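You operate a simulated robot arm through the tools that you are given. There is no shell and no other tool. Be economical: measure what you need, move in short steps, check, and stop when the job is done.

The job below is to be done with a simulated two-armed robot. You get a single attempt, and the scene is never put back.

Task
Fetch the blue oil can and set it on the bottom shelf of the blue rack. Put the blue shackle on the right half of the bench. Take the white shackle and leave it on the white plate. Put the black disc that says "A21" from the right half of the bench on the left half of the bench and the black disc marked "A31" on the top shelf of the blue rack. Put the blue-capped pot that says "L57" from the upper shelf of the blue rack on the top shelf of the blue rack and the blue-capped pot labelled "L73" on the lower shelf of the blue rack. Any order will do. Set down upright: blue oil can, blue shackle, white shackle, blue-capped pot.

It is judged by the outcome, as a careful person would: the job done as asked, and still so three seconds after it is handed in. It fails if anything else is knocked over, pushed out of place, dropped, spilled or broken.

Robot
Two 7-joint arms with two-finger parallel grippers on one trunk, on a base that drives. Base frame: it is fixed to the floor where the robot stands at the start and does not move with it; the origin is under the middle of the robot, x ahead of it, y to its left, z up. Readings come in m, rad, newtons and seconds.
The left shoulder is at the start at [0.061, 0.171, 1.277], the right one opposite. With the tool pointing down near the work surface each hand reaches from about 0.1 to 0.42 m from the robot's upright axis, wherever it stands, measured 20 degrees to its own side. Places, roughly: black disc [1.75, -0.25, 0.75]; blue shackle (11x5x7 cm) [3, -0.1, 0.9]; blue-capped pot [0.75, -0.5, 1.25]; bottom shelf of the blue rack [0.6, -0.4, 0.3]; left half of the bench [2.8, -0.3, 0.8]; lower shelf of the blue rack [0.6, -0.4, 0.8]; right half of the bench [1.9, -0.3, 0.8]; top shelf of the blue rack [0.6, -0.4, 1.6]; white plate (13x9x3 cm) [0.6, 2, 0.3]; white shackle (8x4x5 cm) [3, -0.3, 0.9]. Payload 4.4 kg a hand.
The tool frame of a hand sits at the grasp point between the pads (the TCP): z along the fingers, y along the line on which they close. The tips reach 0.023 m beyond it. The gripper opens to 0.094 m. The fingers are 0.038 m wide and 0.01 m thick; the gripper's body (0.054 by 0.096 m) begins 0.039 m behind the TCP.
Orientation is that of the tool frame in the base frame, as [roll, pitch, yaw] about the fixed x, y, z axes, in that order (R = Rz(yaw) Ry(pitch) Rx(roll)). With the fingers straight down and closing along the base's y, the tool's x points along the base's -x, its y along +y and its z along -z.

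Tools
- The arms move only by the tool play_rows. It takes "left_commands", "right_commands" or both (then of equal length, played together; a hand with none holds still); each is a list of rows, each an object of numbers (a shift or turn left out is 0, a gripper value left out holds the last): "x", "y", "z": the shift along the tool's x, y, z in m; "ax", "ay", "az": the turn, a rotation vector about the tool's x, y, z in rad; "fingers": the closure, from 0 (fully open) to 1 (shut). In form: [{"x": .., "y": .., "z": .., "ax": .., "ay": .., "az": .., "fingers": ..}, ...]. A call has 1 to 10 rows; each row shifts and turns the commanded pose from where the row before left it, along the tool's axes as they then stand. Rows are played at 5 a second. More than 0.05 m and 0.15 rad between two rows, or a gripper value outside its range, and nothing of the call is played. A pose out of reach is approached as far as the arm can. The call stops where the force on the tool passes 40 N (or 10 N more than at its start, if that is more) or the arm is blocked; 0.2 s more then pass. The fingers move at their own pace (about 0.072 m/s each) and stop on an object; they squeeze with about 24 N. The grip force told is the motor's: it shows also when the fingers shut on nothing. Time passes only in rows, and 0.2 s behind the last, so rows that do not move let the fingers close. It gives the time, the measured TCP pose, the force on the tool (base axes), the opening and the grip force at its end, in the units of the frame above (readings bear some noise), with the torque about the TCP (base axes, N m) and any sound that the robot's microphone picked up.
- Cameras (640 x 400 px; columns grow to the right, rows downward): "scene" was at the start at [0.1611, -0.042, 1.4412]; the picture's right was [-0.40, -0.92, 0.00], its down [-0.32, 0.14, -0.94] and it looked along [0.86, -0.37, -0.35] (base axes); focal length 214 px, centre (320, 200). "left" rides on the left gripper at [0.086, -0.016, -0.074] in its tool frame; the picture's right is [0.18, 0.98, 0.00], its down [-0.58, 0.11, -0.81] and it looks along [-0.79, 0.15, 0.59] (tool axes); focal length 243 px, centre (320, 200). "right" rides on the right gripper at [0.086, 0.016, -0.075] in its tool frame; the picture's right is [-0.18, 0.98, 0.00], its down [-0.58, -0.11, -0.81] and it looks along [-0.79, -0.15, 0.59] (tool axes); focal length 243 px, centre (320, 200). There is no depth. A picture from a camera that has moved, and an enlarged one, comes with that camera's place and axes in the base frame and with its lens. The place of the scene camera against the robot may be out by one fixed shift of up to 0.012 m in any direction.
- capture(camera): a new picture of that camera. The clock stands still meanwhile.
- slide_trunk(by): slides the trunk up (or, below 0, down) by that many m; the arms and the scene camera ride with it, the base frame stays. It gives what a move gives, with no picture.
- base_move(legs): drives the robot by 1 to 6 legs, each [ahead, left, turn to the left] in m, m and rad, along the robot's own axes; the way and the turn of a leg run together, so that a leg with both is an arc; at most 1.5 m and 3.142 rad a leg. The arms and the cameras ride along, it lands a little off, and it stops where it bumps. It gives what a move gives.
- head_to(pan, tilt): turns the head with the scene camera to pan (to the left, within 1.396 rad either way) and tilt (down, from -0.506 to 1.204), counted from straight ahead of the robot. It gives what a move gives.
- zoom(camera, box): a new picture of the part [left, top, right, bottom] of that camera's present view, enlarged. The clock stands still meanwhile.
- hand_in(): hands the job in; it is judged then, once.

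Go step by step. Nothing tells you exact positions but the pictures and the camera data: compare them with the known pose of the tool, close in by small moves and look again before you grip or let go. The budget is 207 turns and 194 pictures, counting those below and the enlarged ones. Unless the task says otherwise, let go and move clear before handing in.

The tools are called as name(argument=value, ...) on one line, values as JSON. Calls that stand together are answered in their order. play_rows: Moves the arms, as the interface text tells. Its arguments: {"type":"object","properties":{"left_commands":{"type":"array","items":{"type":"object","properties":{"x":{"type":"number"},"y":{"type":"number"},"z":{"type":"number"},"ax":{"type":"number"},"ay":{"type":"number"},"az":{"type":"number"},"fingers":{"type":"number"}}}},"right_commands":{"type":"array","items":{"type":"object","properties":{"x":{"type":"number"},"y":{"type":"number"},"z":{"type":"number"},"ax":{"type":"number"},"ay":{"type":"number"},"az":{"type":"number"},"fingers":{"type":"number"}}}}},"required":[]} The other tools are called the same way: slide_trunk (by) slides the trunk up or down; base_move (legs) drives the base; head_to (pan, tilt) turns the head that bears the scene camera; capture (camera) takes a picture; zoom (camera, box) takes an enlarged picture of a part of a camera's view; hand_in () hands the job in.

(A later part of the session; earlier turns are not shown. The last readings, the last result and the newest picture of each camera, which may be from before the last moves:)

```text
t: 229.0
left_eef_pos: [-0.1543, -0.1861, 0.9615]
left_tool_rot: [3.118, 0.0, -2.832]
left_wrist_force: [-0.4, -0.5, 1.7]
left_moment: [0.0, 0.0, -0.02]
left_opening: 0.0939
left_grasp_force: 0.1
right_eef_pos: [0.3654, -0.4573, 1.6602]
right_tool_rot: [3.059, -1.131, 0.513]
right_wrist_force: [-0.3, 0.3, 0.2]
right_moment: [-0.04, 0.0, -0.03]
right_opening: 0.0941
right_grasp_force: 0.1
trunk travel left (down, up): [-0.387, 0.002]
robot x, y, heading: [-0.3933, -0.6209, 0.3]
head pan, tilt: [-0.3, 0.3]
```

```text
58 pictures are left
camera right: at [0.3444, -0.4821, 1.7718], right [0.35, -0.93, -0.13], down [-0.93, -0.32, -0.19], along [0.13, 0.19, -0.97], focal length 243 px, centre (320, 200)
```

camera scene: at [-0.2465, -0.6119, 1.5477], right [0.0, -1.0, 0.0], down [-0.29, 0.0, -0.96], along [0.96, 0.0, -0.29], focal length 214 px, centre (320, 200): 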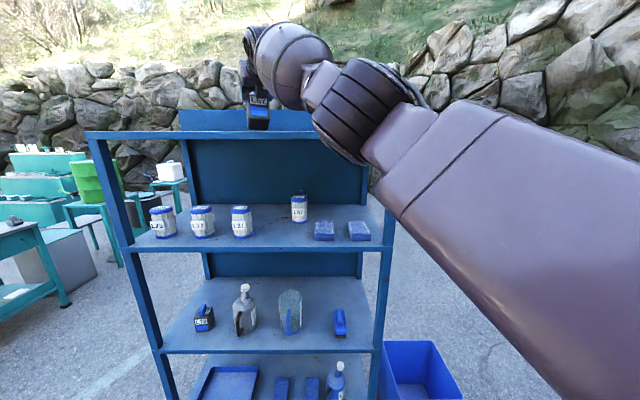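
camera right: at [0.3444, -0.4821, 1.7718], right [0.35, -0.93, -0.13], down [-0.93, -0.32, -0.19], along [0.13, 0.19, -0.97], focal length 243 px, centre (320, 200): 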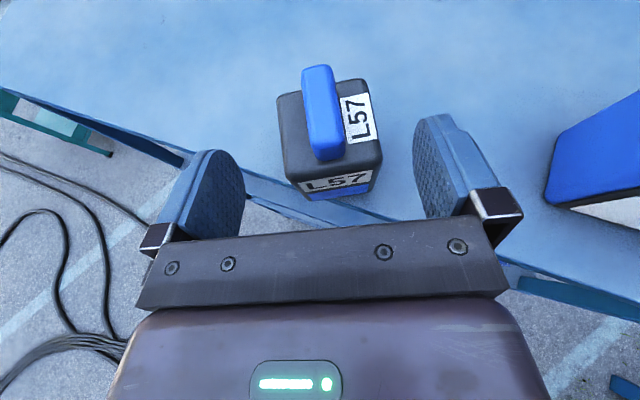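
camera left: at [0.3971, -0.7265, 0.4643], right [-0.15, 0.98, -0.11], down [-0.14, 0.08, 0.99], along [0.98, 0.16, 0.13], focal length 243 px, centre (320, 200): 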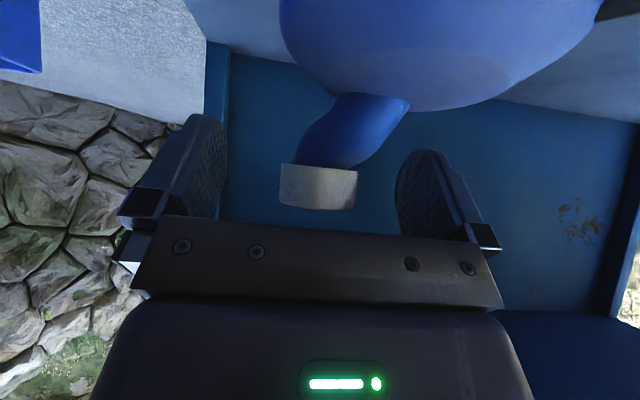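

play_rows(right_commands=[{"x": -0.0205, "z": 0.0094}, {"x": -0.0205, "z": 0.0094}, {"x": 0.0067, "z": 0.0143, "y": 0.003}, {"x": 0.0067, "z": 0.0143, "y": 0.003}, {}])

capture(camera="right")

```text
t: 230.2
left_eef_pos: [-0.1539, -0.1878, 0.9609]
left_tool_rot: [3.12, -0.002, -2.833]
left_wrist_force: [0.1, -1.0, -0.5]
left_moment: [0.01, -0.01, 0.02]
left_opening: 0.0941
left_grasp_force: 0.0
right_eef_pos: [0.3982, -0.4526, 1.6159]
right_tool_rot: [3.059, -1.13, 0.511]
right_wrist_force: [-0.2, -0.3, -0.2]
right_moment: [0.03, 0.0, 0.0]
right_opening: 0.094
right_grasp_force: 0.1
trunk travel left (down, up): [-0.387, 0.002]
robot x, y, heading: [-0.3973, -0.6252, 0.295]
head pan, tilt: [-0.3, 0.3]
```

```text
57 pictures are left
camera right: at [0.3768, -0.4778, 1.7268], right [0.35, -0.93, -0.13], down [-0.93, -0.32, -0.19], along [0.13, 0.19, -0.97], focal length 243 px, centre (320, 200)
```

right: 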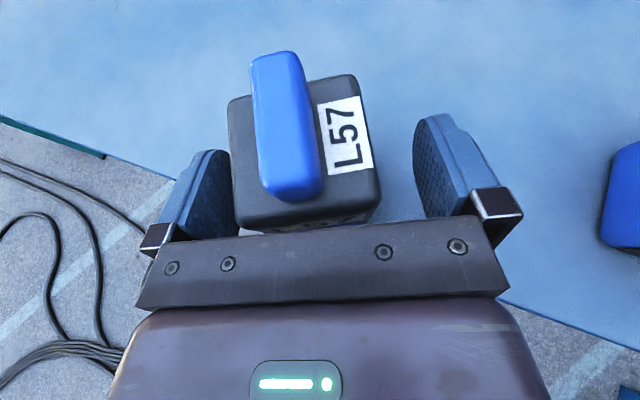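

play_rows(right_commands=[{"y": -0.01}, {"fingers": 1}, {"fingers": 1}, {"fingers": 1}, {}, {"x": 0.0018, "z": -0.0008}, {"x": 0.0036, "z": -0.0017}, {"x": 0.0055, "z": -0.0025}, {"x": 0.0055, "z": -0.0025}, {"x": 0.0036, "z": -0.0017}])

capture(camera="right")

```text
t: 232.4
left_eef_pos: [-0.1545, -0.1884, 0.9623]
left_tool_rot: [3.117, -0.003, -2.833]
left_wrist_force: [0.5, -0.8, 0.8]
left_moment: [-0.05, -0.02, 0.06]
left_opening: 0.094
left_grasp_force: 0.0
right_eef_pos: [0.3942, -0.4418, 1.6372]
right_tool_rot: [3.058, -1.132, 0.512]
right_wrist_force: [0.6, -0.3, -1.9]
right_moment: [0.02, -0.01, 0.04]
right_opening: 0.0599
right_grasp_force: 24.0
trunk travel left (down, up): [-0.387, 0.002]
robot x, y, heading: [-0.4001, -0.6259, 0.299]
head pan, tilt: [-0.3, 0.3]
```

```text
56 pictures are left
camera right: at [0.3726, -0.4674, 1.7483], right [0.35, -0.93, -0.13], down [-0.93, -0.32, -0.19], along [0.13, 0.19, -0.97], focal length 243 px, centre (320, 200)
```

right: 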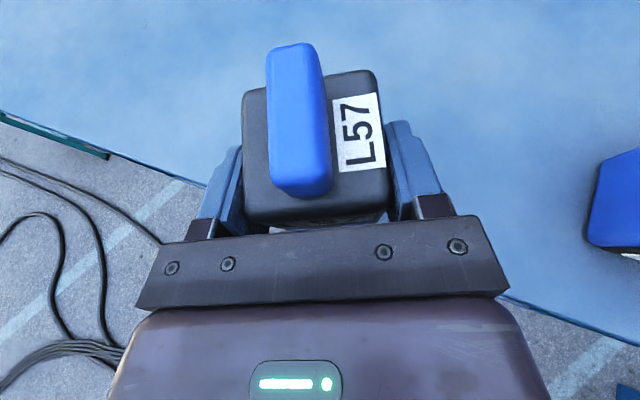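

Good grip. I'll drive 9 cm forward, then lower.

base_move(legs=[[0.045, 0, 0], [0.045, 0, 0]])

play_rows(right_commands=[{"x": -0.0045, "z": 0.0021}, {"x": -0.0045, "z": 0.0021}, {"x": -0.0045, "z": 0.0021}, {}])

play_rows(right_commands=[{"x": -0.0036, "z": 0.0017}, {"x": -0.0018, "z": 0.0008}, {}])

```text
t: 233.8
left_eef_pos: [-0.0667, -0.1612, 0.9614]
left_tool_rot: [3.117, -0.003, -2.832]
left_wrist_force: [0.4, -0.3, -0.4]
left_moment: [-0.02, 0.03, 0.02]
left_opening: 0.0939
left_grasp_force: 0.1
right_eef_pos: [0.4825, -0.4156, 1.6345]
right_tool_rot: [3.059, -1.128, 0.507]
right_wrist_force: [1.1, 0.1, -3.4]
right_moment: [0.0, 0.03, -0.03]
right_opening: 0.06
right_grasp_force: 24.2
trunk travel left (down, up): [-0.387, 0.002]
robot x, y, heading: [-0.3135, -0.5994, 0.3]
head pan, tilt: [-0.3, 0.3]
```

```text
t: 234.8
left_eef_pos: [-0.0689, -0.1619, 0.962]
left_tool_rot: [3.118, 0.0, -2.833]
left_wrist_force: [0.7, 0.4, -0.8]
left_moment: [-0.01, 0.01, -0.01]
left_opening: 0.094
left_grasp_force: 0.0
right_eef_pos: [0.4809, -0.4167, 1.6212]
right_tool_rot: [3.058, -1.129, 0.509]
right_wrist_force: [0.5, 1.0, -2.1]
right_moment: [-0.02, 0.01, 0.03]
right_opening: 0.0599
right_grasp_force: 24.2
trunk travel left (down, up): [-0.387, 0.002]
robot x, y, heading: [-0.3158, -0.5962, 0.297]
head pan, tilt: [-0.3, 0.3]
```

```text
t: 235.6
left_eef_pos: [-0.0688, -0.1612, 0.9622]
left_tool_rot: [3.118, -0.001, -2.833]
left_wrist_force: [-0.4, -0.8, -0.8]
left_moment: [0.01, 0.01, -0.01]
left_opening: 0.0941
left_grasp_force: 0.0
right_eef_pos: [0.4794, -0.4174, 1.6155]
right_tool_rot: [3.06, -1.131, 0.511]
right_wrist_force: [0.2, 0.1, 0.3]
right_moment: [0.08, -0.05, -0.01]
right_opening: 0.0595
right_grasp_force: 24.0
trunk travel left (down, up): [-0.387, 0.002]
robot x, y, heading: [-0.3127, -0.5962, 0.296]
head pan, tilt: [-0.3, 0.3]
```

Contact at the same height as the pick (1.616). I'll open and retract gently.

play_rows(right_commands=[{"fingers": 0}, {"fingers": 0}, {"fingers": 0}, {"x": -0.0085, "z": -0.0181}, {"x": -0.0168, "z": -0.0364}, {"x": -0.0168, "z": -0.0364}, {"x": -0.0168, "z": -0.0364}])

capture(camera="right")

```text
t: 237.2
left_eef_pos: [-0.0691, -0.1629, 0.9639]
left_tool_rot: [3.119, 0.002, -2.832]
left_wrist_force: [0.1, -0.7, 0.6]
left_moment: [0.04, 0.0, -0.03]
left_opening: 0.0941
left_grasp_force: 0.1
right_eef_pos: [0.3523, -0.4773, 1.6165]
right_tool_rot: [3.058, -1.132, 0.509]
right_wrist_force: [-0.4, -1.1, 0.1]
right_moment: [-0.01, 0.0, 0.06]
right_opening: 0.0939
right_grasp_force: 0.0
trunk travel left (down, up): [-0.387, 0.002]
robot x, y, heading: [-0.3084, -0.5969, 0.298]
head pan, tilt: [-0.3, 0.3]
```

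```text
55 pictures are left
camera right: at [0.331, -0.5035, 1.7275], right [0.34, -0.93, -0.13], down [-0.93, -0.32, -0.19], along [0.13, 0.19, -0.97], focal length 243 px, centre (320, 200)
```

right: 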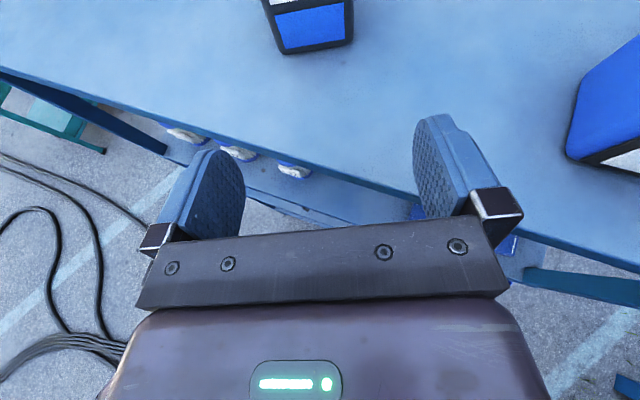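

L57 stands well inside the top shelf. Now I'll restore filter L57: lower, then go above its temporary spot.

play_rows(right_commands=[{"x": -0.0105, "z": -0.0227}, {"x": -0.0105, "z": -0.0227}, {}])

slide_trunk(by=-0.155)

play_rows(right_commands=[{"x": -0.0355, "z": 0.0164}, {"x": -0.0355, "z": 0.0164}, {"x": -0.0345, "z": 0.0158}, {"x": 0.0167, "y": 0.0237, "z": 0.036}, {"x": 0.0167, "y": 0.0237, "z": 0.036}, {"x": 0.0167, "y": 0.0237, "z": 0.036}, {"x": 0.0167, "y": 0.0237, "z": 0.036}, {}])

capture(camera="right")

```text
t: 238.0
left_eef_pos: [-0.069, -0.1611, 0.9617]
left_tool_rot: [3.119, -0.002, -2.832]
left_wrist_force: [-0.7, -0.2, -0.1]
left_moment: [0.01, -0.01, -0.02]
left_opening: 0.094
left_grasp_force: 0.0
right_eef_pos: [0.3087, -0.4972, 1.6157]
right_tool_rot: [3.059, -1.129, 0.51]
right_wrist_force: [0.3, 0.3, 0.2]
right_moment: [0.04, 0.02, 0.0]
right_opening: 0.0941
right_grasp_force: 0.0
trunk travel left (down, up): [-0.387, 0.002]
robot x, y, heading: [-0.3135, -0.5964, 0.295]
head pan, tilt: [-0.3, 0.3]
```

```text
t: 239.8
left_eef_pos: [-0.0688, -0.1623, 0.8079]
left_tool_rot: [3.121, 0.0, -2.834]
left_wrist_force: [0.3, 0.2, 0.4]
left_moment: [-0.02, 0.01, -0.06]
left_opening: 0.0938
left_grasp_force: 0.1
right_eef_pos: [0.3054, -0.4974, 1.4638]
right_tool_rot: [3.061, -1.133, 0.51]
right_wrist_force: [-0.5, -0.4, -0.9]
right_moment: [0.01, 0.0, 0.04]
right_opening: 0.0942
right_grasp_force: 0.0
trunk travel left (down, up): [-0.232, 0.157]
robot x, y, heading: [-0.3135, -0.5999, 0.298]
head pan, tilt: [-0.3, 0.3]
```

```text
t: 241.6
left_eef_pos: [-0.0684, -0.1622, 0.8078]
left_tool_rot: [3.12, -0.003, -2.832]
left_wrist_force: [0.9, -0.4, -0.2]
left_moment: [0.02, 0.02, -0.01]
left_opening: 0.094
left_grasp_force: 0.2
right_eef_pos: [0.4915, -0.5219, 1.349]
right_tool_rot: [3.057, -1.132, 0.512]
right_wrist_force: [-0.6, -0.3, 1.0]
right_moment: [0.02, 0.0, 0.01]
right_opening: 0.0938
right_grasp_force: 0.1
trunk travel left (down, up): [-0.232, 0.157]
robot x, y, heading: [-0.3121, -0.6018, 0.296]
head pan, tilt: [-0.3, 0.3]
```

```text
54 pictures are left
camera right: at [0.47, -0.5463, 1.4596], right [0.34, -0.93, -0.13], down [-0.93, -0.32, -0.19], along [0.13, 0.19, -0.97], focal length 243 px, centre (320, 200)
```

right: 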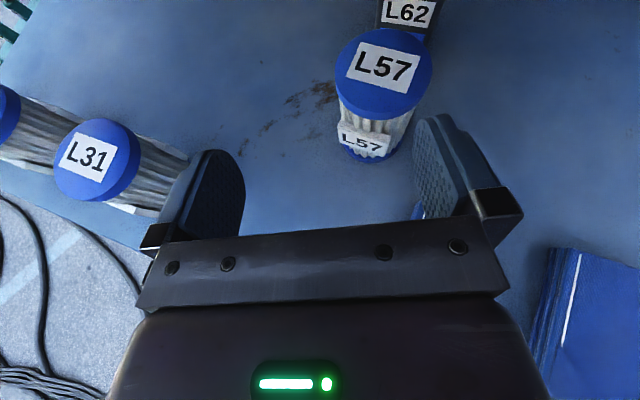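

play_rows(right_commands=[{"x": 0.0169, "y": 0.0218, "z": 0.0365}, {"x": 0.0169, "y": 0.0218, "z": 0.0365}, {}])

capture(camera="right")

```text
t: 242.4
left_eef_pos: [-0.069, -0.1619, 0.8078]
left_tool_rot: [3.12, -0.002, -2.833]
left_wrist_force: [-0.5, -0.1, 0.3]
left_moment: [0.0, -0.02, 0.0]
left_opening: 0.0942
left_grasp_force: 0.0
right_eef_pos: [0.5825, -0.5281, 1.3518]
right_tool_rot: [3.058, -1.132, 0.509]
right_wrist_force: [-0.1, 0.1, -0.5]
right_moment: [0.03, 0.03, 0.03]
right_opening: 0.0943
right_grasp_force: 0.1
trunk travel left (down, up): [-0.232, 0.157]
robot x, y, heading: [-0.3193, -0.5974, 0.296]
head pan, tilt: [-0.3, 0.3]
```

```text
53 pictures are left
camera right: at [0.5615, -0.5526, 1.4611], right [0.34, -0.93, -0.13], down [-0.93, -0.32, -0.19], along [0.13, 0.19, -0.97], focal length 243 px, centre (320, 200)
```

right: 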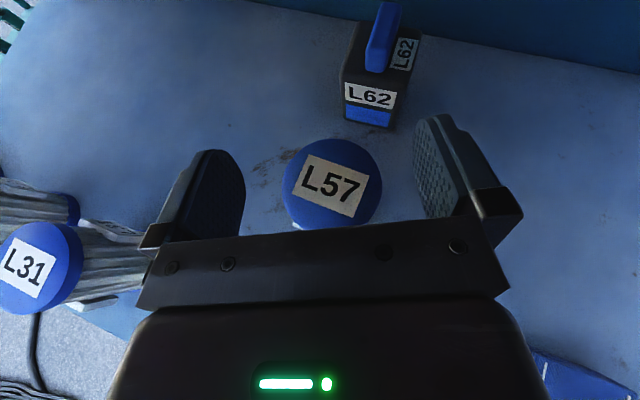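

Centred. Descend, grip and lift.

play_rows(right_commands=[{"x": -0.02, "z": 0.0092}, {"x": -0.02, "z": 0.0092}, {"x": -0.02, "z": 0.0092}, {"x": -0.0195, "z": 0.009}, {"fingers": 1}, {"fingers": 1}, {"fingers": 1}, {}])

play_rows(right_commands=[{"x": 0.006, "z": -0.0028}, {"x": 0.012, "z": -0.0055}, {"x": 0.014, "z": -0.0064}, {"x": 0.014, "z": -0.0064}, {"x": 0.008, "z": -0.0037}, {}])

```text
t: 244.2
left_eef_pos: [-0.0688, -0.1611, 0.8078]
left_tool_rot: [3.121, -0.001, -2.832]
left_wrist_force: [-0.9, 0.3, -0.1]
left_moment: [-0.01, 0.01, 0.03]
left_opening: 0.0938
left_grasp_force: 0.0
right_eef_pos: [0.5829, -0.5296, 1.2619]
right_tool_rot: [3.058, -1.131, 0.509]
right_wrist_force: [-0.6, 1.6, 0.3]
right_moment: [0.17, 0.09, 0.01]
right_opening: 0.0672
right_grasp_force: 24.1
trunk travel left (down, up): [-0.232, 0.157]
robot x, y, heading: [-0.3126, -0.5988, 0.293]
head pan, tilt: [-0.3, 0.3]
```

```text
t: 245.6
left_eef_pos: [-0.0682, -0.1633, 0.8063]
left_tool_rot: [3.12, -0.001, -2.832]
left_wrist_force: [-0.1, -0.1, 0.2]
left_moment: [0.01, -0.01, 0.04]
left_opening: 0.0939
left_grasp_force: 0.0
right_eef_pos: [0.5839, -0.5278, 1.3201]
right_tool_rot: [3.059, -1.129, 0.509]
right_wrist_force: [-0.2, -0.7, -3.9]
right_moment: [-0.05, 0.03, 0.01]
right_opening: 0.0675
right_grasp_force: 24.4
trunk travel left (down, up): [-0.232, 0.157]
robot x, y, heading: [-0.3122, -0.5948, 0.3]
head pan, tilt: [-0.3, 0.3]
```

play_rows(right_commands=[{"x": -0.0083, "y": -0.0262, "z": -0.0176}, {"x": -0.0083, "y": -0.0262, "z": -0.0176}, {"x": -0.0083, "y": -0.0262, "z": -0.0176}, {"x": -0.0083, "y": -0.0262, "z": -0.0176}, {}])

play_rows(right_commands=[{"x": -0.016, "z": 0.0074}, {"x": -0.016, "z": 0.0074}, {"x": -0.013, "z": 0.006}, {"x": -0.004, "z": 0.0018}, {}])

```text
t: 246.8
left_eef_pos: [-0.0678, -0.1633, 0.8076]
left_tool_rot: [3.12, 0.0, -2.833]
left_wrist_force: [-0.4, -0.7, 0.7]
left_moment: [-0.04, -0.01, 0.0]
left_opening: 0.0939
left_grasp_force: 0.0
right_eef_pos: [0.4698, -0.4645, 1.3148]
right_tool_rot: [3.06, -1.129, 0.507]
right_wrist_force: [0.2, 0.2, -3.3]
right_moment: [-0.01, 0.04, 0.0]
right_opening: 0.0674
right_grasp_force: 24.0
trunk travel left (down, up): [-0.232, 0.157]
robot x, y, heading: [-0.3135, -0.597, 0.293]
head pan, tilt: [-0.3, 0.3]
```

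```text
t: 248.0
left_eef_pos: [-0.0681, -0.1626, 0.807]
left_tool_rot: [3.12, -0.001, -2.834]
left_wrist_force: [-0.4, 0.3, 0.6]
left_moment: [-0.02, 0.05, 0.03]
left_opening: 0.0939
left_grasp_force: 0.0
right_eef_pos: [0.4701, -0.4686, 1.2633]
right_tool_rot: [3.059, -1.129, 0.51]
right_wrist_force: [0.5, -0.3, -3.2]
right_moment: [-0.02, 0.02, 0.0]
right_opening: 0.0669
right_grasp_force: 23.9
trunk travel left (down, up): [-0.232, 0.157]
robot x, y, heading: [-0.3135, -0.5969, 0.298]
head pan, tilt: [-0.3, 0.3]
```

play_rows(right_commands=[{"x": -0.0018, "y": -0.003, "z": 0.0008}, {}])

play_rows(right_commands=[{"x": -0.0018, "z": 0.0008}, {}])

```text
t: 248.6
left_eef_pos: [-0.0684, -0.1625, 0.8073]
left_tool_rot: [3.118, -0.002, -2.834]
left_wrist_force: [-0.2, 0.1, 0.3]
left_moment: [-0.01, 0.0, -0.01]
left_opening: 0.094
left_grasp_force: 0.1
right_eef_pos: [0.4687, -0.4648, 1.2626]
right_tool_rot: [3.06, -1.133, 0.509]
right_wrist_force: [1.3, -0.9, 3.5]
right_moment: [0.14, -0.03, -0.02]
right_opening: 0.0671
right_grasp_force: 24.3
trunk travel left (down, up): [-0.232, 0.157]
robot x, y, heading: [-0.3118, -0.596, 0.299]
head pan, tilt: [-0.3, 0.3]
```

```text
t: 249.2
left_eef_pos: [-0.0692, -0.1629, 0.8077]
left_tool_rot: [3.12, 0.0, -2.832]
left_wrist_force: [0.1, 0.1, 0.5]
left_moment: [0.0, -0.01, 0.03]
left_opening: 0.0939
left_grasp_force: 0.1
right_eef_pos: [0.4681, -0.4662, 1.2617]
right_tool_rot: [3.059, -1.132, 0.509]
right_wrist_force: [6.0, -0.1, 15.0]
right_moment: [0.49, -0.16, -0.14]
right_opening: 0.0675
right_grasp_force: 24.1
trunk travel left (down, up): [-0.232, 0.157]
robot x, y, heading: [-0.312, -0.6004, 0.298]
head pan, tilt: [-0.3, 0.3]
```

Back in its place. Release, rise and withdraw.

play_rows(right_commands=[{"x": 0.0018, "z": -0.0008, "fingers": 0}, {"fingers": 0}, {"fingers": 0}, {"x": 0.0255, "z": -0.0118}, {"x": 0.0255, "z": -0.0118}, {"x": 0.0255, "z": -0.0118}, {"x": -0.0168, "z": -0.0364}, {"x": -0.0168, "z": -0.0364}, {"x": -0.0168, "z": -0.0364}, {"x": -0.0168, "z": -0.0364}])

capture(camera="scene")

```text
t: 251.4
left_eef_pos: [-0.0694, -0.1616, 0.8085]
left_tool_rot: [3.118, 0.001, -2.832]
left_wrist_force: [-0.2, -1.0, -0.4]
left_moment: [-0.02, -0.04, 0.01]
left_opening: 0.0942
left_grasp_force: 0.0
right_eef_pos: [0.321, -0.5284, 1.3469]
right_tool_rot: [3.06, -1.131, 0.509]
right_wrist_force: [-1.0, 0.6, 0.5]
right_moment: [-0.02, -0.02, -0.01]
right_opening: 0.0941
right_grasp_force: 0.0
trunk travel left (down, up): [-0.232, 0.157]
robot x, y, heading: [-0.3138, -0.5973, 0.296]
head pan, tilt: [-0.3, 0.3]
```

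```text
52 pictures are left
camera scene: at [-0.1162, -0.5732, 1.3884], right [0.0, -1.0, 0.0], down [-0.3, 0.0, -0.96], along [0.96, 0.0, -0.3], focal length 214 px, centre (320, 200)
```

scene: 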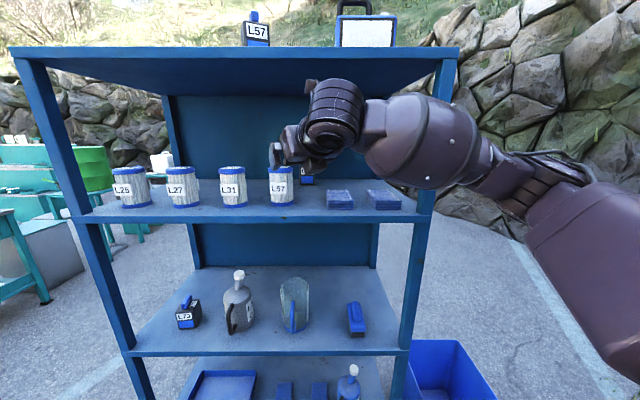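

The rack is in order, with L57 on top and the filters back in line. Next are the bench items behind the rack: I'll fold the right arm, drive around the rack's left side and look.

play_rows(right_commands=[{"ay": -0.113, "x": -0.03, "z": -0.0168}, {"ay": -0.113, "x": -0.0317, "z": -0.0133}, {"ay": -0.113, "x": -0.033, "z": -0.0096}, {"ay": -0.113, "x": -0.0339, "z": -0.0058}, {"ay": -0.113, "x": -0.0343, "z": -0.002}, {"ay": -0.113, "x": -0.0344, "z": 0.0019}, {"ay": -0.113, "x": -0.0339, "z": 0.0058}, {"ay": -0.113, "x": -0.0331, "z": 0.0096}, {"ay": -0.113, "x": -0.0318, "z": 0.0132}, {"ay": -0.113, "x": -0.0301, "z": 0.0167}])

base_move(legs=[[0, 0, -0.296], [0, 1.25, 0]])

base_move(legs=[[1.3, 0, 0], [0, 0, -0.8]])

head_to(pan=0, tilt=0.35)

capture(camera="scene")

```text
t: 253.6
left_eef_pos: [-0.0685, -0.1628, 0.8091]
left_tool_rot: [3.116, -0.002, -2.834]
left_wrist_force: [-0.3, 0.6, 0.8]
left_moment: [-0.02, -0.03, -0.03]
left_opening: 0.094
left_grasp_force: 0.0
right_eef_pos: [0.0879, -0.6426, 1.1571]
right_tool_rot: [3.108, -0.04, 0.436]
right_wrist_force: [0.8, 0.3, -0.4]
right_moment: [0.03, -0.02, 0.0]
right_opening: 0.0938
right_grasp_force: 0.0
right hand out of reach, approached as far as the arm can: row 9, 10
trunk travel left (down, up): [-0.232, 0.157]
robot x, y, heading: [-0.3143, -0.5973, 0.296]
head pan, tilt: [-0.3, 0.3]
```

```text
t: 265.7
left_eef_pos: [0.0535, 0.995, 0.8077]
left_tool_rot: [3.119, -0.001, -3.132]
left_wrist_force: [-0.1, 0.3, 0.5]
left_moment: [0.02, -0.01, 0.01]
left_opening: 0.094
left_grasp_force: 0.0
right_eef_pos: [0.0626, 0.4931, 1.1569]
right_tool_rot: [3.107, -0.039, 0.134]
right_wrist_force: [0.0, -0.7, 0.1]
right_moment: [0.0, 0.03, -0.03]
right_opening: 0.094
right_grasp_force: 0.1
trunk travel left (down, up): [-0.232, 0.157]
robot x, y, heading: [-0.3121, 0.6543, -0.006]
head pan, tilt: [-0.3, 0.3]
```

```text
t: 274.4
left_eef_pos: [1.4894, 0.6204, 0.8071]
left_tool_rot: [3.118, -0.001, 2.347]
left_wrist_force: [0.2, 0.1, 0.9]
left_moment: [0.02, -0.03, 0.01]
left_opening: 0.094
left_grasp_force: 0.1
right_eef_pos: [1.1344, 0.2637, 1.1563]
right_tool_rot: [3.106, -0.038, -0.669]
right_wrist_force: [-0.4, -0.8, -0.4]
right_moment: [0.01, 0.01, -0.01]
right_opening: 0.0939
right_grasp_force: 0.0
trunk travel left (down, up): [-0.232, 0.157]
robot x, y, heading: [0.9897, 0.6434, -0.809]
head pan, tilt: [-0.3, 0.3]
```

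```text
t: 275.1
left_eef_pos: [1.4908, 0.6219, 0.8073]
left_tool_rot: [3.119, -0.002, 2.349]
left_wrist_force: [-1.1, -0.1, 0.1]
left_moment: [-0.01, -0.02, 0.03]
left_opening: 0.0941
left_grasp_force: 0.2
right_eef_pos: [1.1347, 0.2646, 1.1558]
right_tool_rot: [3.108, -0.04, -0.671]
right_wrist_force: [-0.6, -1.1, -0.7]
right_moment: [-0.05, -0.01, 0.0]
right_opening: 0.0938
right_grasp_force: 0.0
trunk travel left (down, up): [-0.232, 0.157]
robot x, y, heading: [0.9928, 0.6411, -0.809]
head pan, tilt: [0.0, 0.351]
```

```text
51 pictures are left
camera scene: at [1.1314, 0.495, 1.3835], right [-0.72, -0.69, 0.0], down [-0.24, 0.25, -0.94], along [0.65, -0.68, -0.34], focal length 214 px, centre (320, 200)
```

scene: 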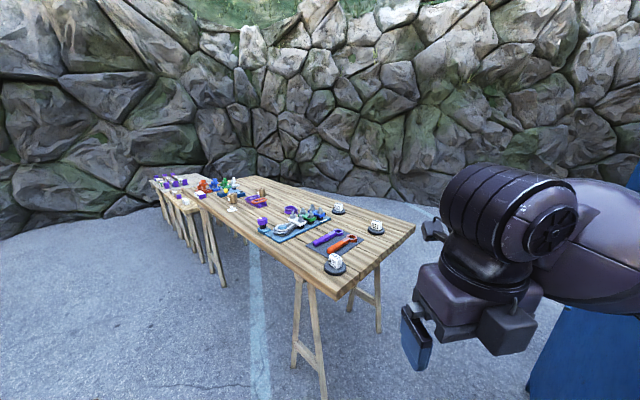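

The wooden bench is ahead with many small items. I'll zoom in on it.

zoom(camera="scene", box=[130, 160, 420, 300])

zoom(camera="scene", box=[240, 185, 400, 285])

```text
2.21 times, centred on (275, 230) of scene
camera zoom: at [1.1314, 0.495, 1.3835], right [-0.72, -0.69, 0.0], down [-0.24, 0.25, -0.94], along [0.65, -0.68, -0.34], focal length 473 px, centre (419, 134)
```

zoom: 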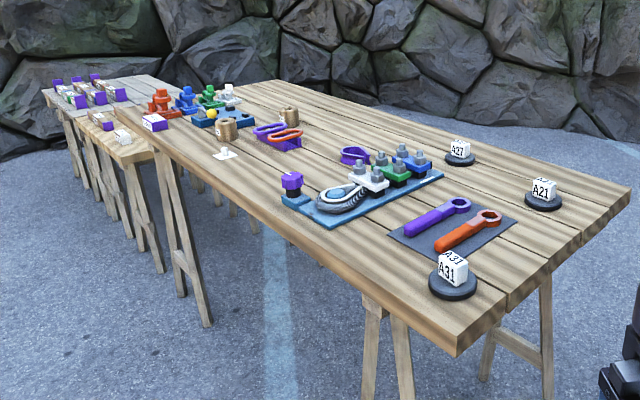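

```text
4.00 times, centred on (320, 235) of scene
camera zoom: at [1.1314, 0.495, 1.3835], right [-0.72, -0.69, 0.0], down [-0.24, 0.25, -0.94], along [0.65, -0.68, -0.34], focal length 858 px, centre (320, 60)
```

zoom: 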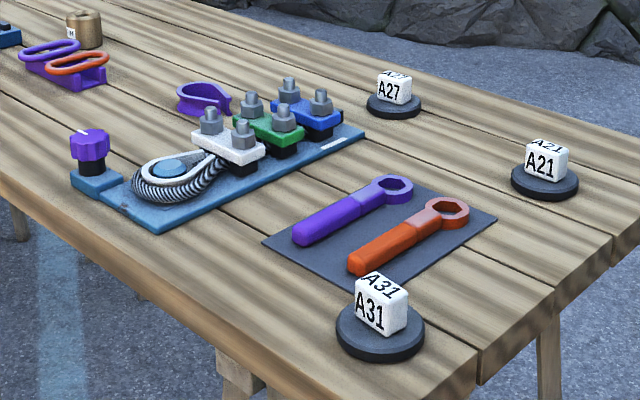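

The discs are black with white label cubes: A31 at about (1.64, -0.13), A21 at about (1.69, -0.58), with A27 staying. I'll face the bench and extend the right hand pitched as before.

base_move(legs=[[0, 0, -0.762], [0, 0.767, 0]])

play_rows(right_commands=[{"ay": 0.113, "x": 0.0301, "z": -0.0167}, {"ay": 0.113, "x": 0.0318, "z": -0.0132}, {"ay": 0.113, "x": 0.0331, "z": -0.0096}, {"ay": 0.113, "x": 0.0339, "z": -0.0058}, {"ay": 0.113, "x": 0.0344, "z": -0.0019}, {"ay": 0.113, "x": 0.0343, "z": 0.002}, {"ay": 0.113, "x": 0.0339, "z": 0.0058}, {"ay": 0.113, "x": 0.033, "z": 0.0096}, {"ay": 0.113, "x": 0.0317, "z": 0.0133}, {"ay": 0.113, "x": 0.03, "z": 0.0168}])

slide_trunk(by=-0.18)

capture(camera="right")

```text
t: 276.2
left_eef_pos: [1.4874, 0.5848, 0.8065]
left_tool_rot: [3.119, -0.002, 2.277]
left_wrist_force: [-0.3, 0.3, -0.3]
left_moment: [0.0, -0.01, 0.0]
left_opening: 0.094
left_grasp_force: 0.2
right_eef_pos: [1.1117, 0.2579, 1.1572]
right_tool_rot: [3.107, -0.04, -0.721]
right_wrist_force: [0.3, -1.0, -0.1]
right_moment: [0.01, 0.01, 0.01]
right_opening: 0.094
right_grasp_force: 0.1
trunk travel left (down, up): [-0.232, 0.157]
robot x, y, heading: [0.9926, 0.6379, -0.877]
head pan, tilt: [0.0, 0.351]
stopped in leg 1: the robot was blocked; the commanded pose is now the measured one
```

```text
t: 278.4
left_eef_pos: [1.4859, 0.5852, 0.8066]
left_tool_rot: [3.121, -0.003, 2.277]
left_wrist_force: [-0.9, -0.3, 0.5]
left_moment: [0.0, 0.02, -0.02]
left_opening: 0.094
left_grasp_force: 0.1
right_eef_pos: [1.3334, 0.0681, 1.336]
right_tool_rot: [3.059, -1.171, -0.646]
right_wrist_force: [-0.2, -0.1, 0.0]
right_moment: [-0.01, 0.03, 0.01]
right_opening: 0.0942
right_grasp_force: 0.1
trunk travel left (down, up): [-0.232, 0.157]
robot x, y, heading: [0.9908, 0.6419, -0.879]
head pan, tilt: [0.0, 0.351]
```

```text
t: 280.4
left_eef_pos: [1.4869, 0.5856, 0.6288]
left_tool_rot: [3.12, -0.001, 2.276]
left_wrist_force: [-1.5, 0.6, 0.2]
left_moment: [0.0, 0.0, -0.01]
left_opening: 0.0942
left_grasp_force: 0.1
right_eef_pos: [1.3329, 0.0696, 1.159]
right_tool_rot: [3.06, -1.172, -0.648]
right_wrist_force: [-0.4, 0.1, 0.2]
right_moment: [-0.03, 0.0, 0.0]
right_opening: 0.0938
right_grasp_force: 0.0
trunk travel left (down, up): [-0.052, 0.337]
robot x, y, heading: [0.9902, 0.6414, -0.877]
head pan, tilt: [0.0, 0.351]
```

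```text
48 pictures are left
camera right: at [1.299, 0.0819, 1.268], right [-0.71, -0.69, -0.14], down [-0.66, 0.72, -0.23], along [0.26, -0.07, -0.96], focal length 243 px, centre (320, 200)
```

right: 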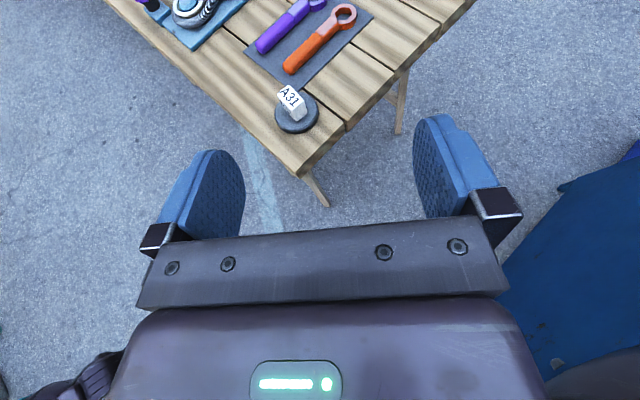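

My elbow bumped the rack's rear corner while turning, so I'll keep clear of it. A31 is reachable from this heading, so I'll drive diagonally so the hand is above it.

base_move(legs=[[0.265, 0.13, 0]])

play_rows(right_commands=[{"x": -0.0427, "z": 0.0185}, {"x": -0.0427, "z": 0.0185}, {"x": -0.0427, "z": 0.0185}, {"x": -0.0427, "z": 0.0185}, {}])

capture(camera="right")

```text
t: 282.4
left_eef_pos: [1.7541, 0.4645, 0.6273]
left_tool_rot: [3.118, -0.003, 2.277]
left_wrist_force: [0.2, 0.2, -0.9]
left_moment: [0.0, -0.01, -0.04]
left_opening: 0.0939
left_grasp_force: 0.1
right_eef_pos: [1.6024, -0.0516, 1.1571]
right_tool_rot: [3.059, -1.169, -0.65]
right_wrist_force: [-0.7, 0.3, 0.1]
right_moment: [0.04, 0.03, -0.01]
right_opening: 0.094
right_grasp_force: 0.0
trunk travel left (down, up): [-0.052, 0.337]
robot x, y, heading: [1.2583, 0.5243, -0.877]
head pan, tilt: [0.0, 0.351]
```

```text
t: 283.6
left_eef_pos: [1.7536, 0.467, 0.6284]
left_tool_rot: [3.118, -0.003, 2.277]
left_wrist_force: [-1.2, 0.6, 0.5]
left_moment: [0.01, 0.01, 0.0]
left_opening: 0.0938
left_grasp_force: 0.0
right_eef_pos: [1.5972, -0.0567, 0.9712]
right_tool_rot: [3.059, -1.17, -0.65]
right_wrist_force: [-0.2, 0.6, 0.2]
right_moment: [-0.01, -0.06, -0.03]
right_opening: 0.0939
right_grasp_force: 0.1
trunk travel left (down, up): [-0.052, 0.337]
robot x, y, heading: [1.2565, 0.5226, -0.876]
head pan, tilt: [0.0, 0.351]
```

```text
47 pictures are left
camera right: at [1.5643, -0.0438, 1.0804], right [-0.71, -0.69, -0.14], down [-0.66, 0.72, -0.23], along [0.26, -0.07, -0.96], focal length 243 px, centre (320, 200)
```

right: 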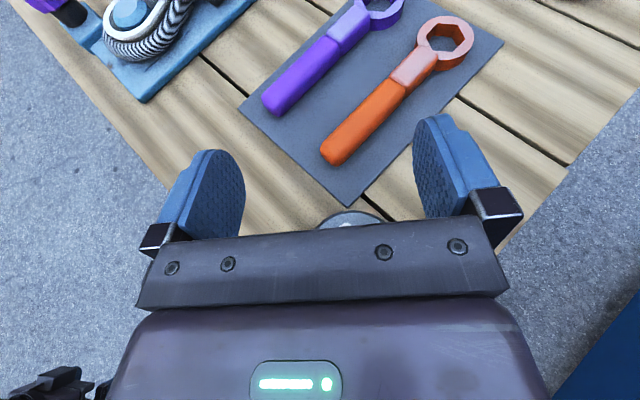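

The disc is beneath the gripper, and the bench top seems higher than I assumed, at z≈0.85. I'll step the hand back to see it.

play_rows(right_commands=[{"x": -0.0146, "z": -0.0346}, {"x": -0.0146, "z": -0.0346}, {"x": -0.005, "z": -0.0117}, {}])

capture(camera="right")

```text
t: 284.6
left_eef_pos: [1.7534, 0.4662, 0.6262]
left_tool_rot: [3.119, -0.001, 2.275]
left_wrist_force: [0.0, 0.9, -0.1]
left_moment: [0.0, -0.01, 0.02]
left_opening: 0.0941
left_grasp_force: 0.0
right_eef_pos: [1.5975, -0.0575, 0.9718]
right_tool_rot: [3.058, -1.17, -0.649]
right_wrist_force: [0.4, 0.4, -0.2]
right_moment: [0.0, -0.01, -0.02]
right_opening: 0.0939
right_grasp_force: 0.1
right hand out of reach, approached as far as the arm can: row 1, 2, 3
trunk travel left (down, up): [-0.052, 0.337]
robot x, y, heading: [1.2627, 0.5234, -0.879]
head pan, tilt: [0.0, 0.351]
```

```text
46 pictures are left
camera right: at [1.5645, -0.0442, 1.0804], right [-0.71, -0.69, -0.14], down [-0.66, 0.72, -0.23], along [0.26, -0.07, -0.96], focal length 243 px, centre (320, 200)
```

right: 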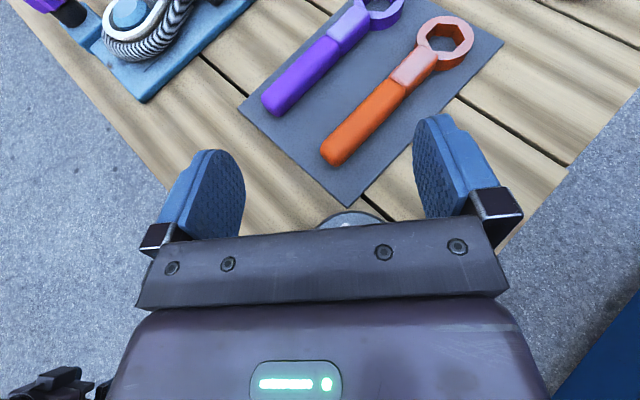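

play_rows(right_commands=[{"x": 0.0146, "z": 0.0346}, {"x": 0.0146, "z": 0.0346}, {"x": 0.005, "z": 0.0117}])

base_move(legs=[[-0.075, 0, 0]])

capture(camera="right")

```text
t: 285.4
left_eef_pos: [1.7529, 0.4666, 0.6271]
left_tool_rot: [3.118, -0.001, 2.278]
left_wrist_force: [-0.4, -0.9, -0.1]
left_moment: [0.01, -0.01, -0.04]
left_opening: 0.0938
left_grasp_force: 0.1
right_eef_pos: [1.6634, -0.1158, 0.9694]
right_tool_rot: [3.058, -1.171, -0.646]
right_wrist_force: [-0.2, -0.2, -0.4]
right_moment: [-0.01, -0.03, -0.02]
right_opening: 0.094
right_grasp_force: 0.0
trunk travel left (down, up): [-0.052, 0.337]
robot x, y, heading: [1.2579, 0.5231, -0.876]
head pan, tilt: [0.0, 0.351]
```

```text
t: 286.4
left_eef_pos: [1.707, 0.5227, 0.6285]
left_tool_rot: [3.119, -0.001, 2.277]
left_wrist_force: [-0.5, -0.9, 0.1]
left_moment: [-0.01, 0.02, 0.02]
left_opening: 0.094
left_grasp_force: 0.0
right_eef_pos: [1.6156, -0.0581, 0.9704]
right_tool_rot: [3.059, -1.171, -0.651]
right_wrist_force: [0.3, -0.1, 0.7]
right_moment: [-0.01, 0.03, 0.0]
right_opening: 0.0938
right_grasp_force: 0.1
trunk travel left (down, up): [-0.052, 0.337]
robot x, y, heading: [1.2119, 0.581, -0.88]
head pan, tilt: [0.0, 0.351]
```

```text
45 pictures are left
camera right: at [1.5826, -0.0446, 1.0805], right [-0.71, -0.69, -0.14], down [-0.66, 0.72, -0.23], along [0.26, -0.07, -0.96], focal length 243 px, centre (320, 200)
```

right: 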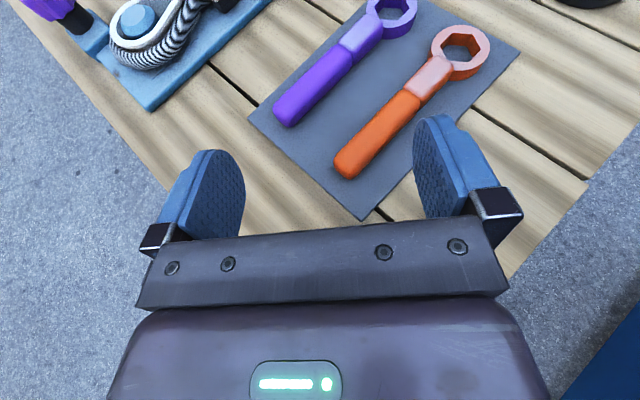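

base_move(legs=[[-0.13, 0.0, 0]])

capture(camera="right")

```text
t: 287.7
left_eef_pos: [1.6232, 0.6224, 0.627]
left_tool_rot: [3.118, -0.002, 2.275]
left_wrist_force: [0.7, 0.4, 0.1]
left_moment: [0.04, 0.03, -0.01]
left_opening: 0.0937
left_grasp_force: 0.0
right_eef_pos: [1.5317, 0.0434, 0.9703]
right_tool_rot: [3.058, -1.173, -0.648]
right_wrist_force: [0.4, 0.2, 0.2]
right_moment: [0.01, 0.01, 0.0]
right_opening: 0.094
right_grasp_force: 0.1
trunk travel left (down, up): [-0.052, 0.337]
robot x, y, heading: [1.1268, 0.6783, -0.878]
head pan, tilt: [0.0, 0.351]
```

```text
44 pictures are left
camera right: at [1.4992, 0.055, 1.0804], right [-0.71, -0.69, -0.14], down [-0.66, 0.72, -0.23], along [0.26, -0.07, -0.96], focal length 243 px, centre (320, 200)
```

right: 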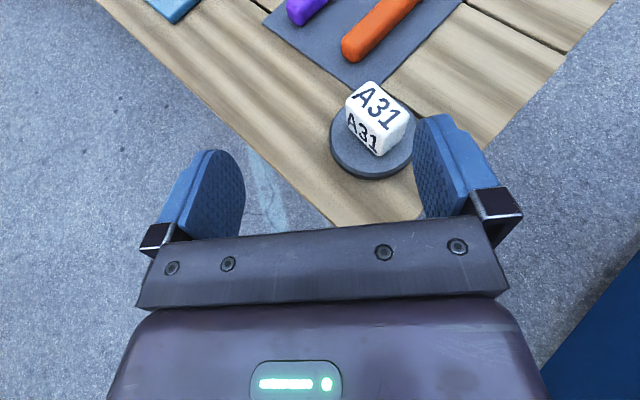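

A31's cube is at (1.567, -0.046) with its top at z≈0.90, aligned at about 16° to the x-axis. I'll reposition so the hand points along the cube's side.

base_move(legs=[[0.188, 0.4135, 0], [0, 0, -0.568]])

capture(camera="right")

```text
t: 293.5
left_eef_pos: [1.9561, 0.485, 0.6278]
left_tool_rot: [3.118, -0.002, 1.712]
left_wrist_force: [0.6, 0.6, 0.6]
left_moment: [-0.02, -0.01, 0.01]
left_opening: 0.0939
left_grasp_force: 0.0
right_eef_pos: [1.5705, 0.0438, 0.9705]
right_tool_rot: [3.06, -1.172, -1.215]
right_wrist_force: [-0.7, 0.2, -0.3]
right_moment: [-0.02, 0.01, -0.04]
right_opening: 0.094
right_grasp_force: 0.0
trunk travel left (down, up): [-0.052, 0.337]
robot x, y, heading: [1.5686, 0.7977, -1.442]
head pan, tilt: [0.0, 0.351]
```

```text
43 pictures are left
camera right: at [1.5494, 0.0725, 1.0799], right [-0.97, -0.21, -0.14], down [-0.17, 0.96, -0.23], along [0.18, -0.2, -0.96], focal length 243 px, centre (320, 200)
```

right: 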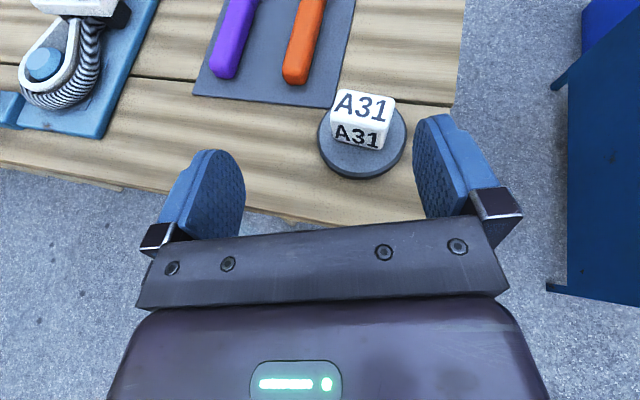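

Well aligned. I'll move over the cube, descend and check.

play_rows(right_commands=[{"x": 0.0106, "y": 0.0097, "z": 0.0253}, {"x": 0.0106, "y": 0.0097, "z": 0.0253}, {"x": 0.0106, "y": 0.0097, "z": 0.0253}, {"x": -0.0207, "z": 0.0087}, {"x": -0.0207, "z": 0.0087}, {}])

capture(camera="right")

```text
t: 294.9
left_eef_pos: [1.9565, 0.4841, 0.6278]
left_tool_rot: [3.118, -0.003, 1.712]
left_wrist_force: [0.2, 0.2, -0.1]
left_moment: [-0.01, 0.02, 0.01]
left_opening: 0.0939
left_grasp_force: 0.0
right_eef_pos: [1.5629, -0.0439, 0.9265]
right_tool_rot: [3.059, -1.172, -1.212]
right_wrist_force: [0.1, 0.2, 0.2]
right_moment: [0.0, 0.0, -0.04]
right_opening: 0.0941
right_grasp_force: 0.1
trunk travel left (down, up): [-0.052, 0.337]
robot x, y, heading: [1.5674, 0.7941, -1.441]
head pan, tilt: [0.0, 0.351]
```

```text
42 pictures are left
camera right: at [1.5429, -0.0146, 1.0361], right [-0.97, -0.21, -0.14], down [-0.17, 0.96, -0.23], along [0.18, -0.2, -0.96], focal length 243 px, centre (320, 200)
```

right: 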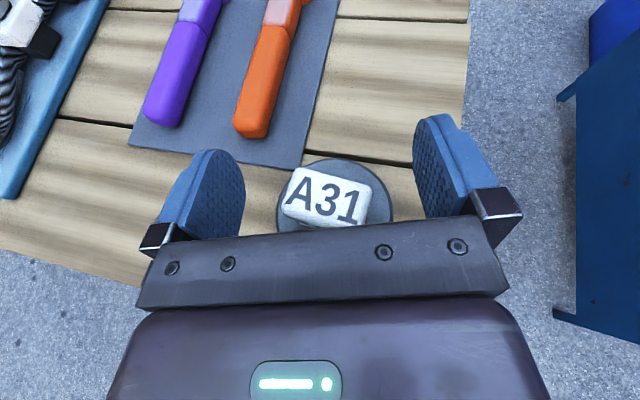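

play_rows(right_commands=[{"x": -0.0207, "z": 0.0087}, {"x": -0.02, "z": 0.0084}, {}, {"fingers": 1}, {"fingers": 1}, {"fingers": 1}, {"fingers": 1}])

play_rows(right_commands=[{"x": 0.004, "z": -0.0017}, {"x": 0.008, "z": -0.0034}, {"x": 0.012, "z": -0.005}, {"x": 0.016, "z": -0.0067}, {"x": 0.016, "z": -0.0067}, {"x": 0.016, "z": -0.0067}, {"x": 0.012, "z": -0.005}, {"x": 0.006, "z": -0.0025}])

capture(camera="right")

```text
t: 296.5
left_eef_pos: [1.9559, 0.4867, 0.6273]
left_tool_rot: [3.119, -0.001, 1.712]
left_wrist_force: [-0.1, -0.4, -0.6]
left_moment: [-0.01, 0.02, -0.03]
left_opening: 0.0943
left_grasp_force: 0.1
right_eef_pos: [1.5609, -0.0439, 0.8816]
right_tool_rot: [3.061, -1.171, -1.213]
right_wrist_force: [-0.3, 2.1, -0.8]
right_moment: [-0.08, -0.05, 0.0]
right_opening: 0.0851
right_grasp_force: 23.8
trunk travel left (down, up): [-0.052, 0.337]
robot x, y, heading: [1.5654, 0.7971, -1.437]
head pan, tilt: [0.0, 0.351]
```

```text
t: 298.3
left_eef_pos: [1.9559, 0.4855, 0.6276]
left_tool_rot: [3.119, -0.002, 1.713]
left_wrist_force: [0.2, 0.4, 0.6]
left_moment: [-0.01, 0.01, 0.02]
left_opening: 0.0943
left_grasp_force: 0.0
right_eef_pos: [1.5655, -0.0443, 0.9785]
right_tool_rot: [3.059, -1.169, -1.212]
right_wrist_force: [0.3, 0.1, -2.5]
right_moment: [-0.01, 0.0, -0.03]
right_opening: 0.0852
right_grasp_force: 23.7
trunk travel left (down, up): [-0.052, 0.337]
robot x, y, heading: [1.5678, 0.798, -1.439]
head pan, tilt: [0.0, 0.351]
```

```text
41 pictures are left
camera right: at [1.5446, -0.0148, 1.0886], right [-0.97, -0.21, -0.14], down [-0.17, 0.96, -0.23], along [0.18, -0.19, -0.96], focal length 243 px, centre (320, 200)
```

right: 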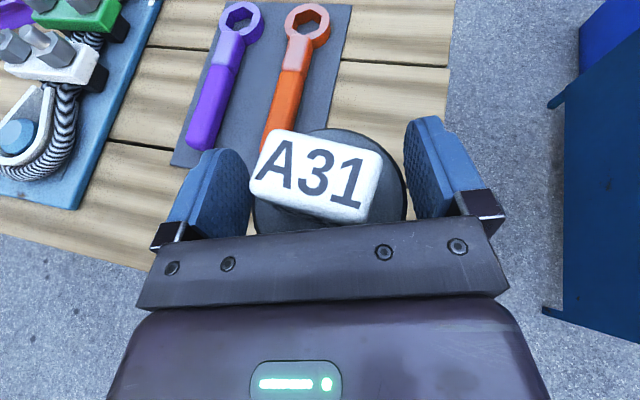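

The fingers hold the disc by its rim with an 85 mm opening, firmly. I'll carry it around to the rack's front, keeping clear of the posts.

base_move(legs=[[-0.2, 0.026, 0], [-0.131, -1.001, 0], [-0.131, -1.001, 0], [0, 0, 1.44]])

capture(camera="right")

```text
t: 320.7
left_eef_pos: [-0.0819, 1.3416, 0.6276]
left_tool_rot: [3.119, 0.001, -3.141]
left_wrist_force: [0.1, 0.6, -0.1]
left_moment: [-0.03, -0.01, -0.01]
left_opening: 0.0939
left_grasp_force: 0.1
right_eef_pos: [0.3876, 0.877, 0.9793]
right_tool_rot: [3.06, -1.172, 0.216]
right_wrist_force: [-0.8, -0.6, -2.8]
right_moment: [-0.01, 0.01, -0.02]
right_opening: 0.0851
right_grasp_force: 24.1
trunk travel left (down, up): [-0.052, 0.337]
robot x, y, heading: [-0.4481, 1.0005, -0.011]
head pan, tilt: [0.0, 0.351]
```

```text
40 pictures are left
camera right: at [0.3564, 0.86, 1.0887], right [0.07, -0.99, -0.14], down [-0.97, -0.04, -0.23], along [0.22, 0.15, -0.96], focal length 243 px, centre (320, 200)
```

right: 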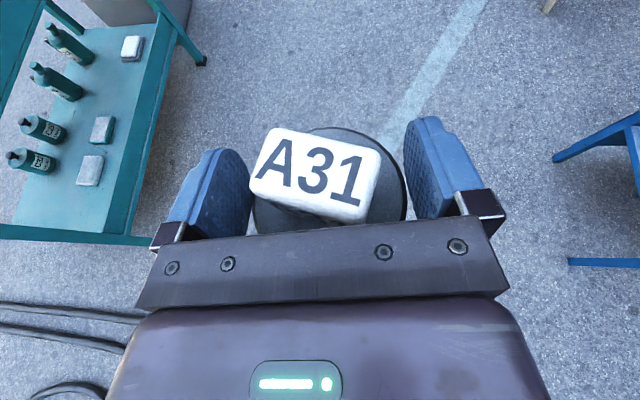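

slide_trunk(by=0.335)

play_rows(right_commands=[{"x": 0.0075, "z": -0.008}, {"x": 0.0149, "z": -0.0161}, {"x": 0.0149, "z": -0.0161}, {"x": 0.0149, "z": -0.0161}, {"x": 0.0149, "z": -0.0161}, {"x": 0.0149, "z": -0.0161}, {"x": 0.0149, "z": -0.0161}, {"x": 0.0149, "z": -0.0161}, {"x": 0.0149, "z": -0.0161}, {"x": 0.0149, "z": -0.0161}])

play_rows(right_commands=[{"x": 0.0184, "z": -0.0078}, {"x": 0.0184, "z": -0.0078}, {"x": 0.0184, "z": -0.0078}, {"x": 0.0184, "z": -0.0078}, {"x": 0.0184, "z": -0.0078}, {"x": 0.0184, "z": -0.0078}, {"x": 0.0092, "z": -0.0039}])

capture(camera="right")

```text
t: 324.0
left_eef_pos: [-0.0817, 1.3413, 0.9617]
left_tool_rot: [3.121, -0.001, 3.141]
left_wrist_force: [-0.4, -0.1, 0.1]
left_moment: [-0.04, 0.03, 0.03]
left_opening: 0.094
left_grasp_force: 0.2
right_eef_pos: [0.3871, 0.8775, 1.3136]
right_tool_rot: [3.06, -1.169, 0.215]
right_wrist_force: [-0.2, 0.4, -2.7]
right_moment: [0.03, -0.01, -0.01]
right_opening: 0.085
right_grasp_force: 23.8
trunk travel left (down, up): [-0.387, 0.002]
robot x, y, heading: [-0.4466, 1.0022, -0.012]
head pan, tilt: [0.0, 0.351]
```

```text
t: 326.2
left_eef_pos: [-0.0813, 1.3401, 0.9629]
left_tool_rot: [3.118, -0.002, -3.14]
left_wrist_force: [0.7, -1.2, 0.8]
left_moment: [0.0, -0.01, 0.02]
left_opening: 0.0939
left_grasp_force: 0.1
right_eef_pos: [0.3017, 0.8728, 1.5037]
right_tool_rot: [3.057, -1.171, 0.218]
right_wrist_force: [0.3, 1.0, -3.1]
right_moment: [0.01, 0.0, 0.01]
right_opening: 0.085
right_grasp_force: 23.7
trunk travel left (down, up): [-0.387, 0.002]
robot x, y, heading: [-0.4487, 0.9966, -0.015]
head pan, tilt: [0.0, 0.351]
```

```text
t: 327.8
left_eef_pos: [-0.0821, 1.34, 0.9633]
left_tool_rot: [3.119, -0.002, -3.141]
left_wrist_force: [0.1, 0.9, 0.2]
left_moment: [0.0, 0.02, -0.01]
left_opening: 0.0941
left_grasp_force: 0.1
right_eef_pos: [0.3, 0.8762, 1.6344]
right_tool_rot: [3.061, -1.169, 0.216]
right_wrist_force: [-0.8, 0.0, -2.8]
right_moment: [-0.01, -0.01, 0.0]
right_opening: 0.0853
right_grasp_force: 24.4
trunk travel left (down, up): [-0.387, 0.002]
robot x, y, heading: [-0.4466, 0.9988, -0.01]
head pan, tilt: [0.0, 0.351]
```

```text
39 pictures are left
camera right: at [0.2694, 0.8584, 1.7439], right [0.07, -0.99, -0.14], down [-0.97, -0.03, -0.23], along [0.22, 0.15, -0.96], focal length 243 px, centre (320, 200)
```

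right: 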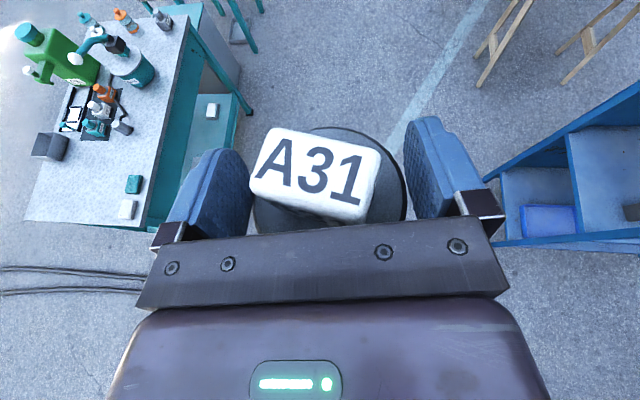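

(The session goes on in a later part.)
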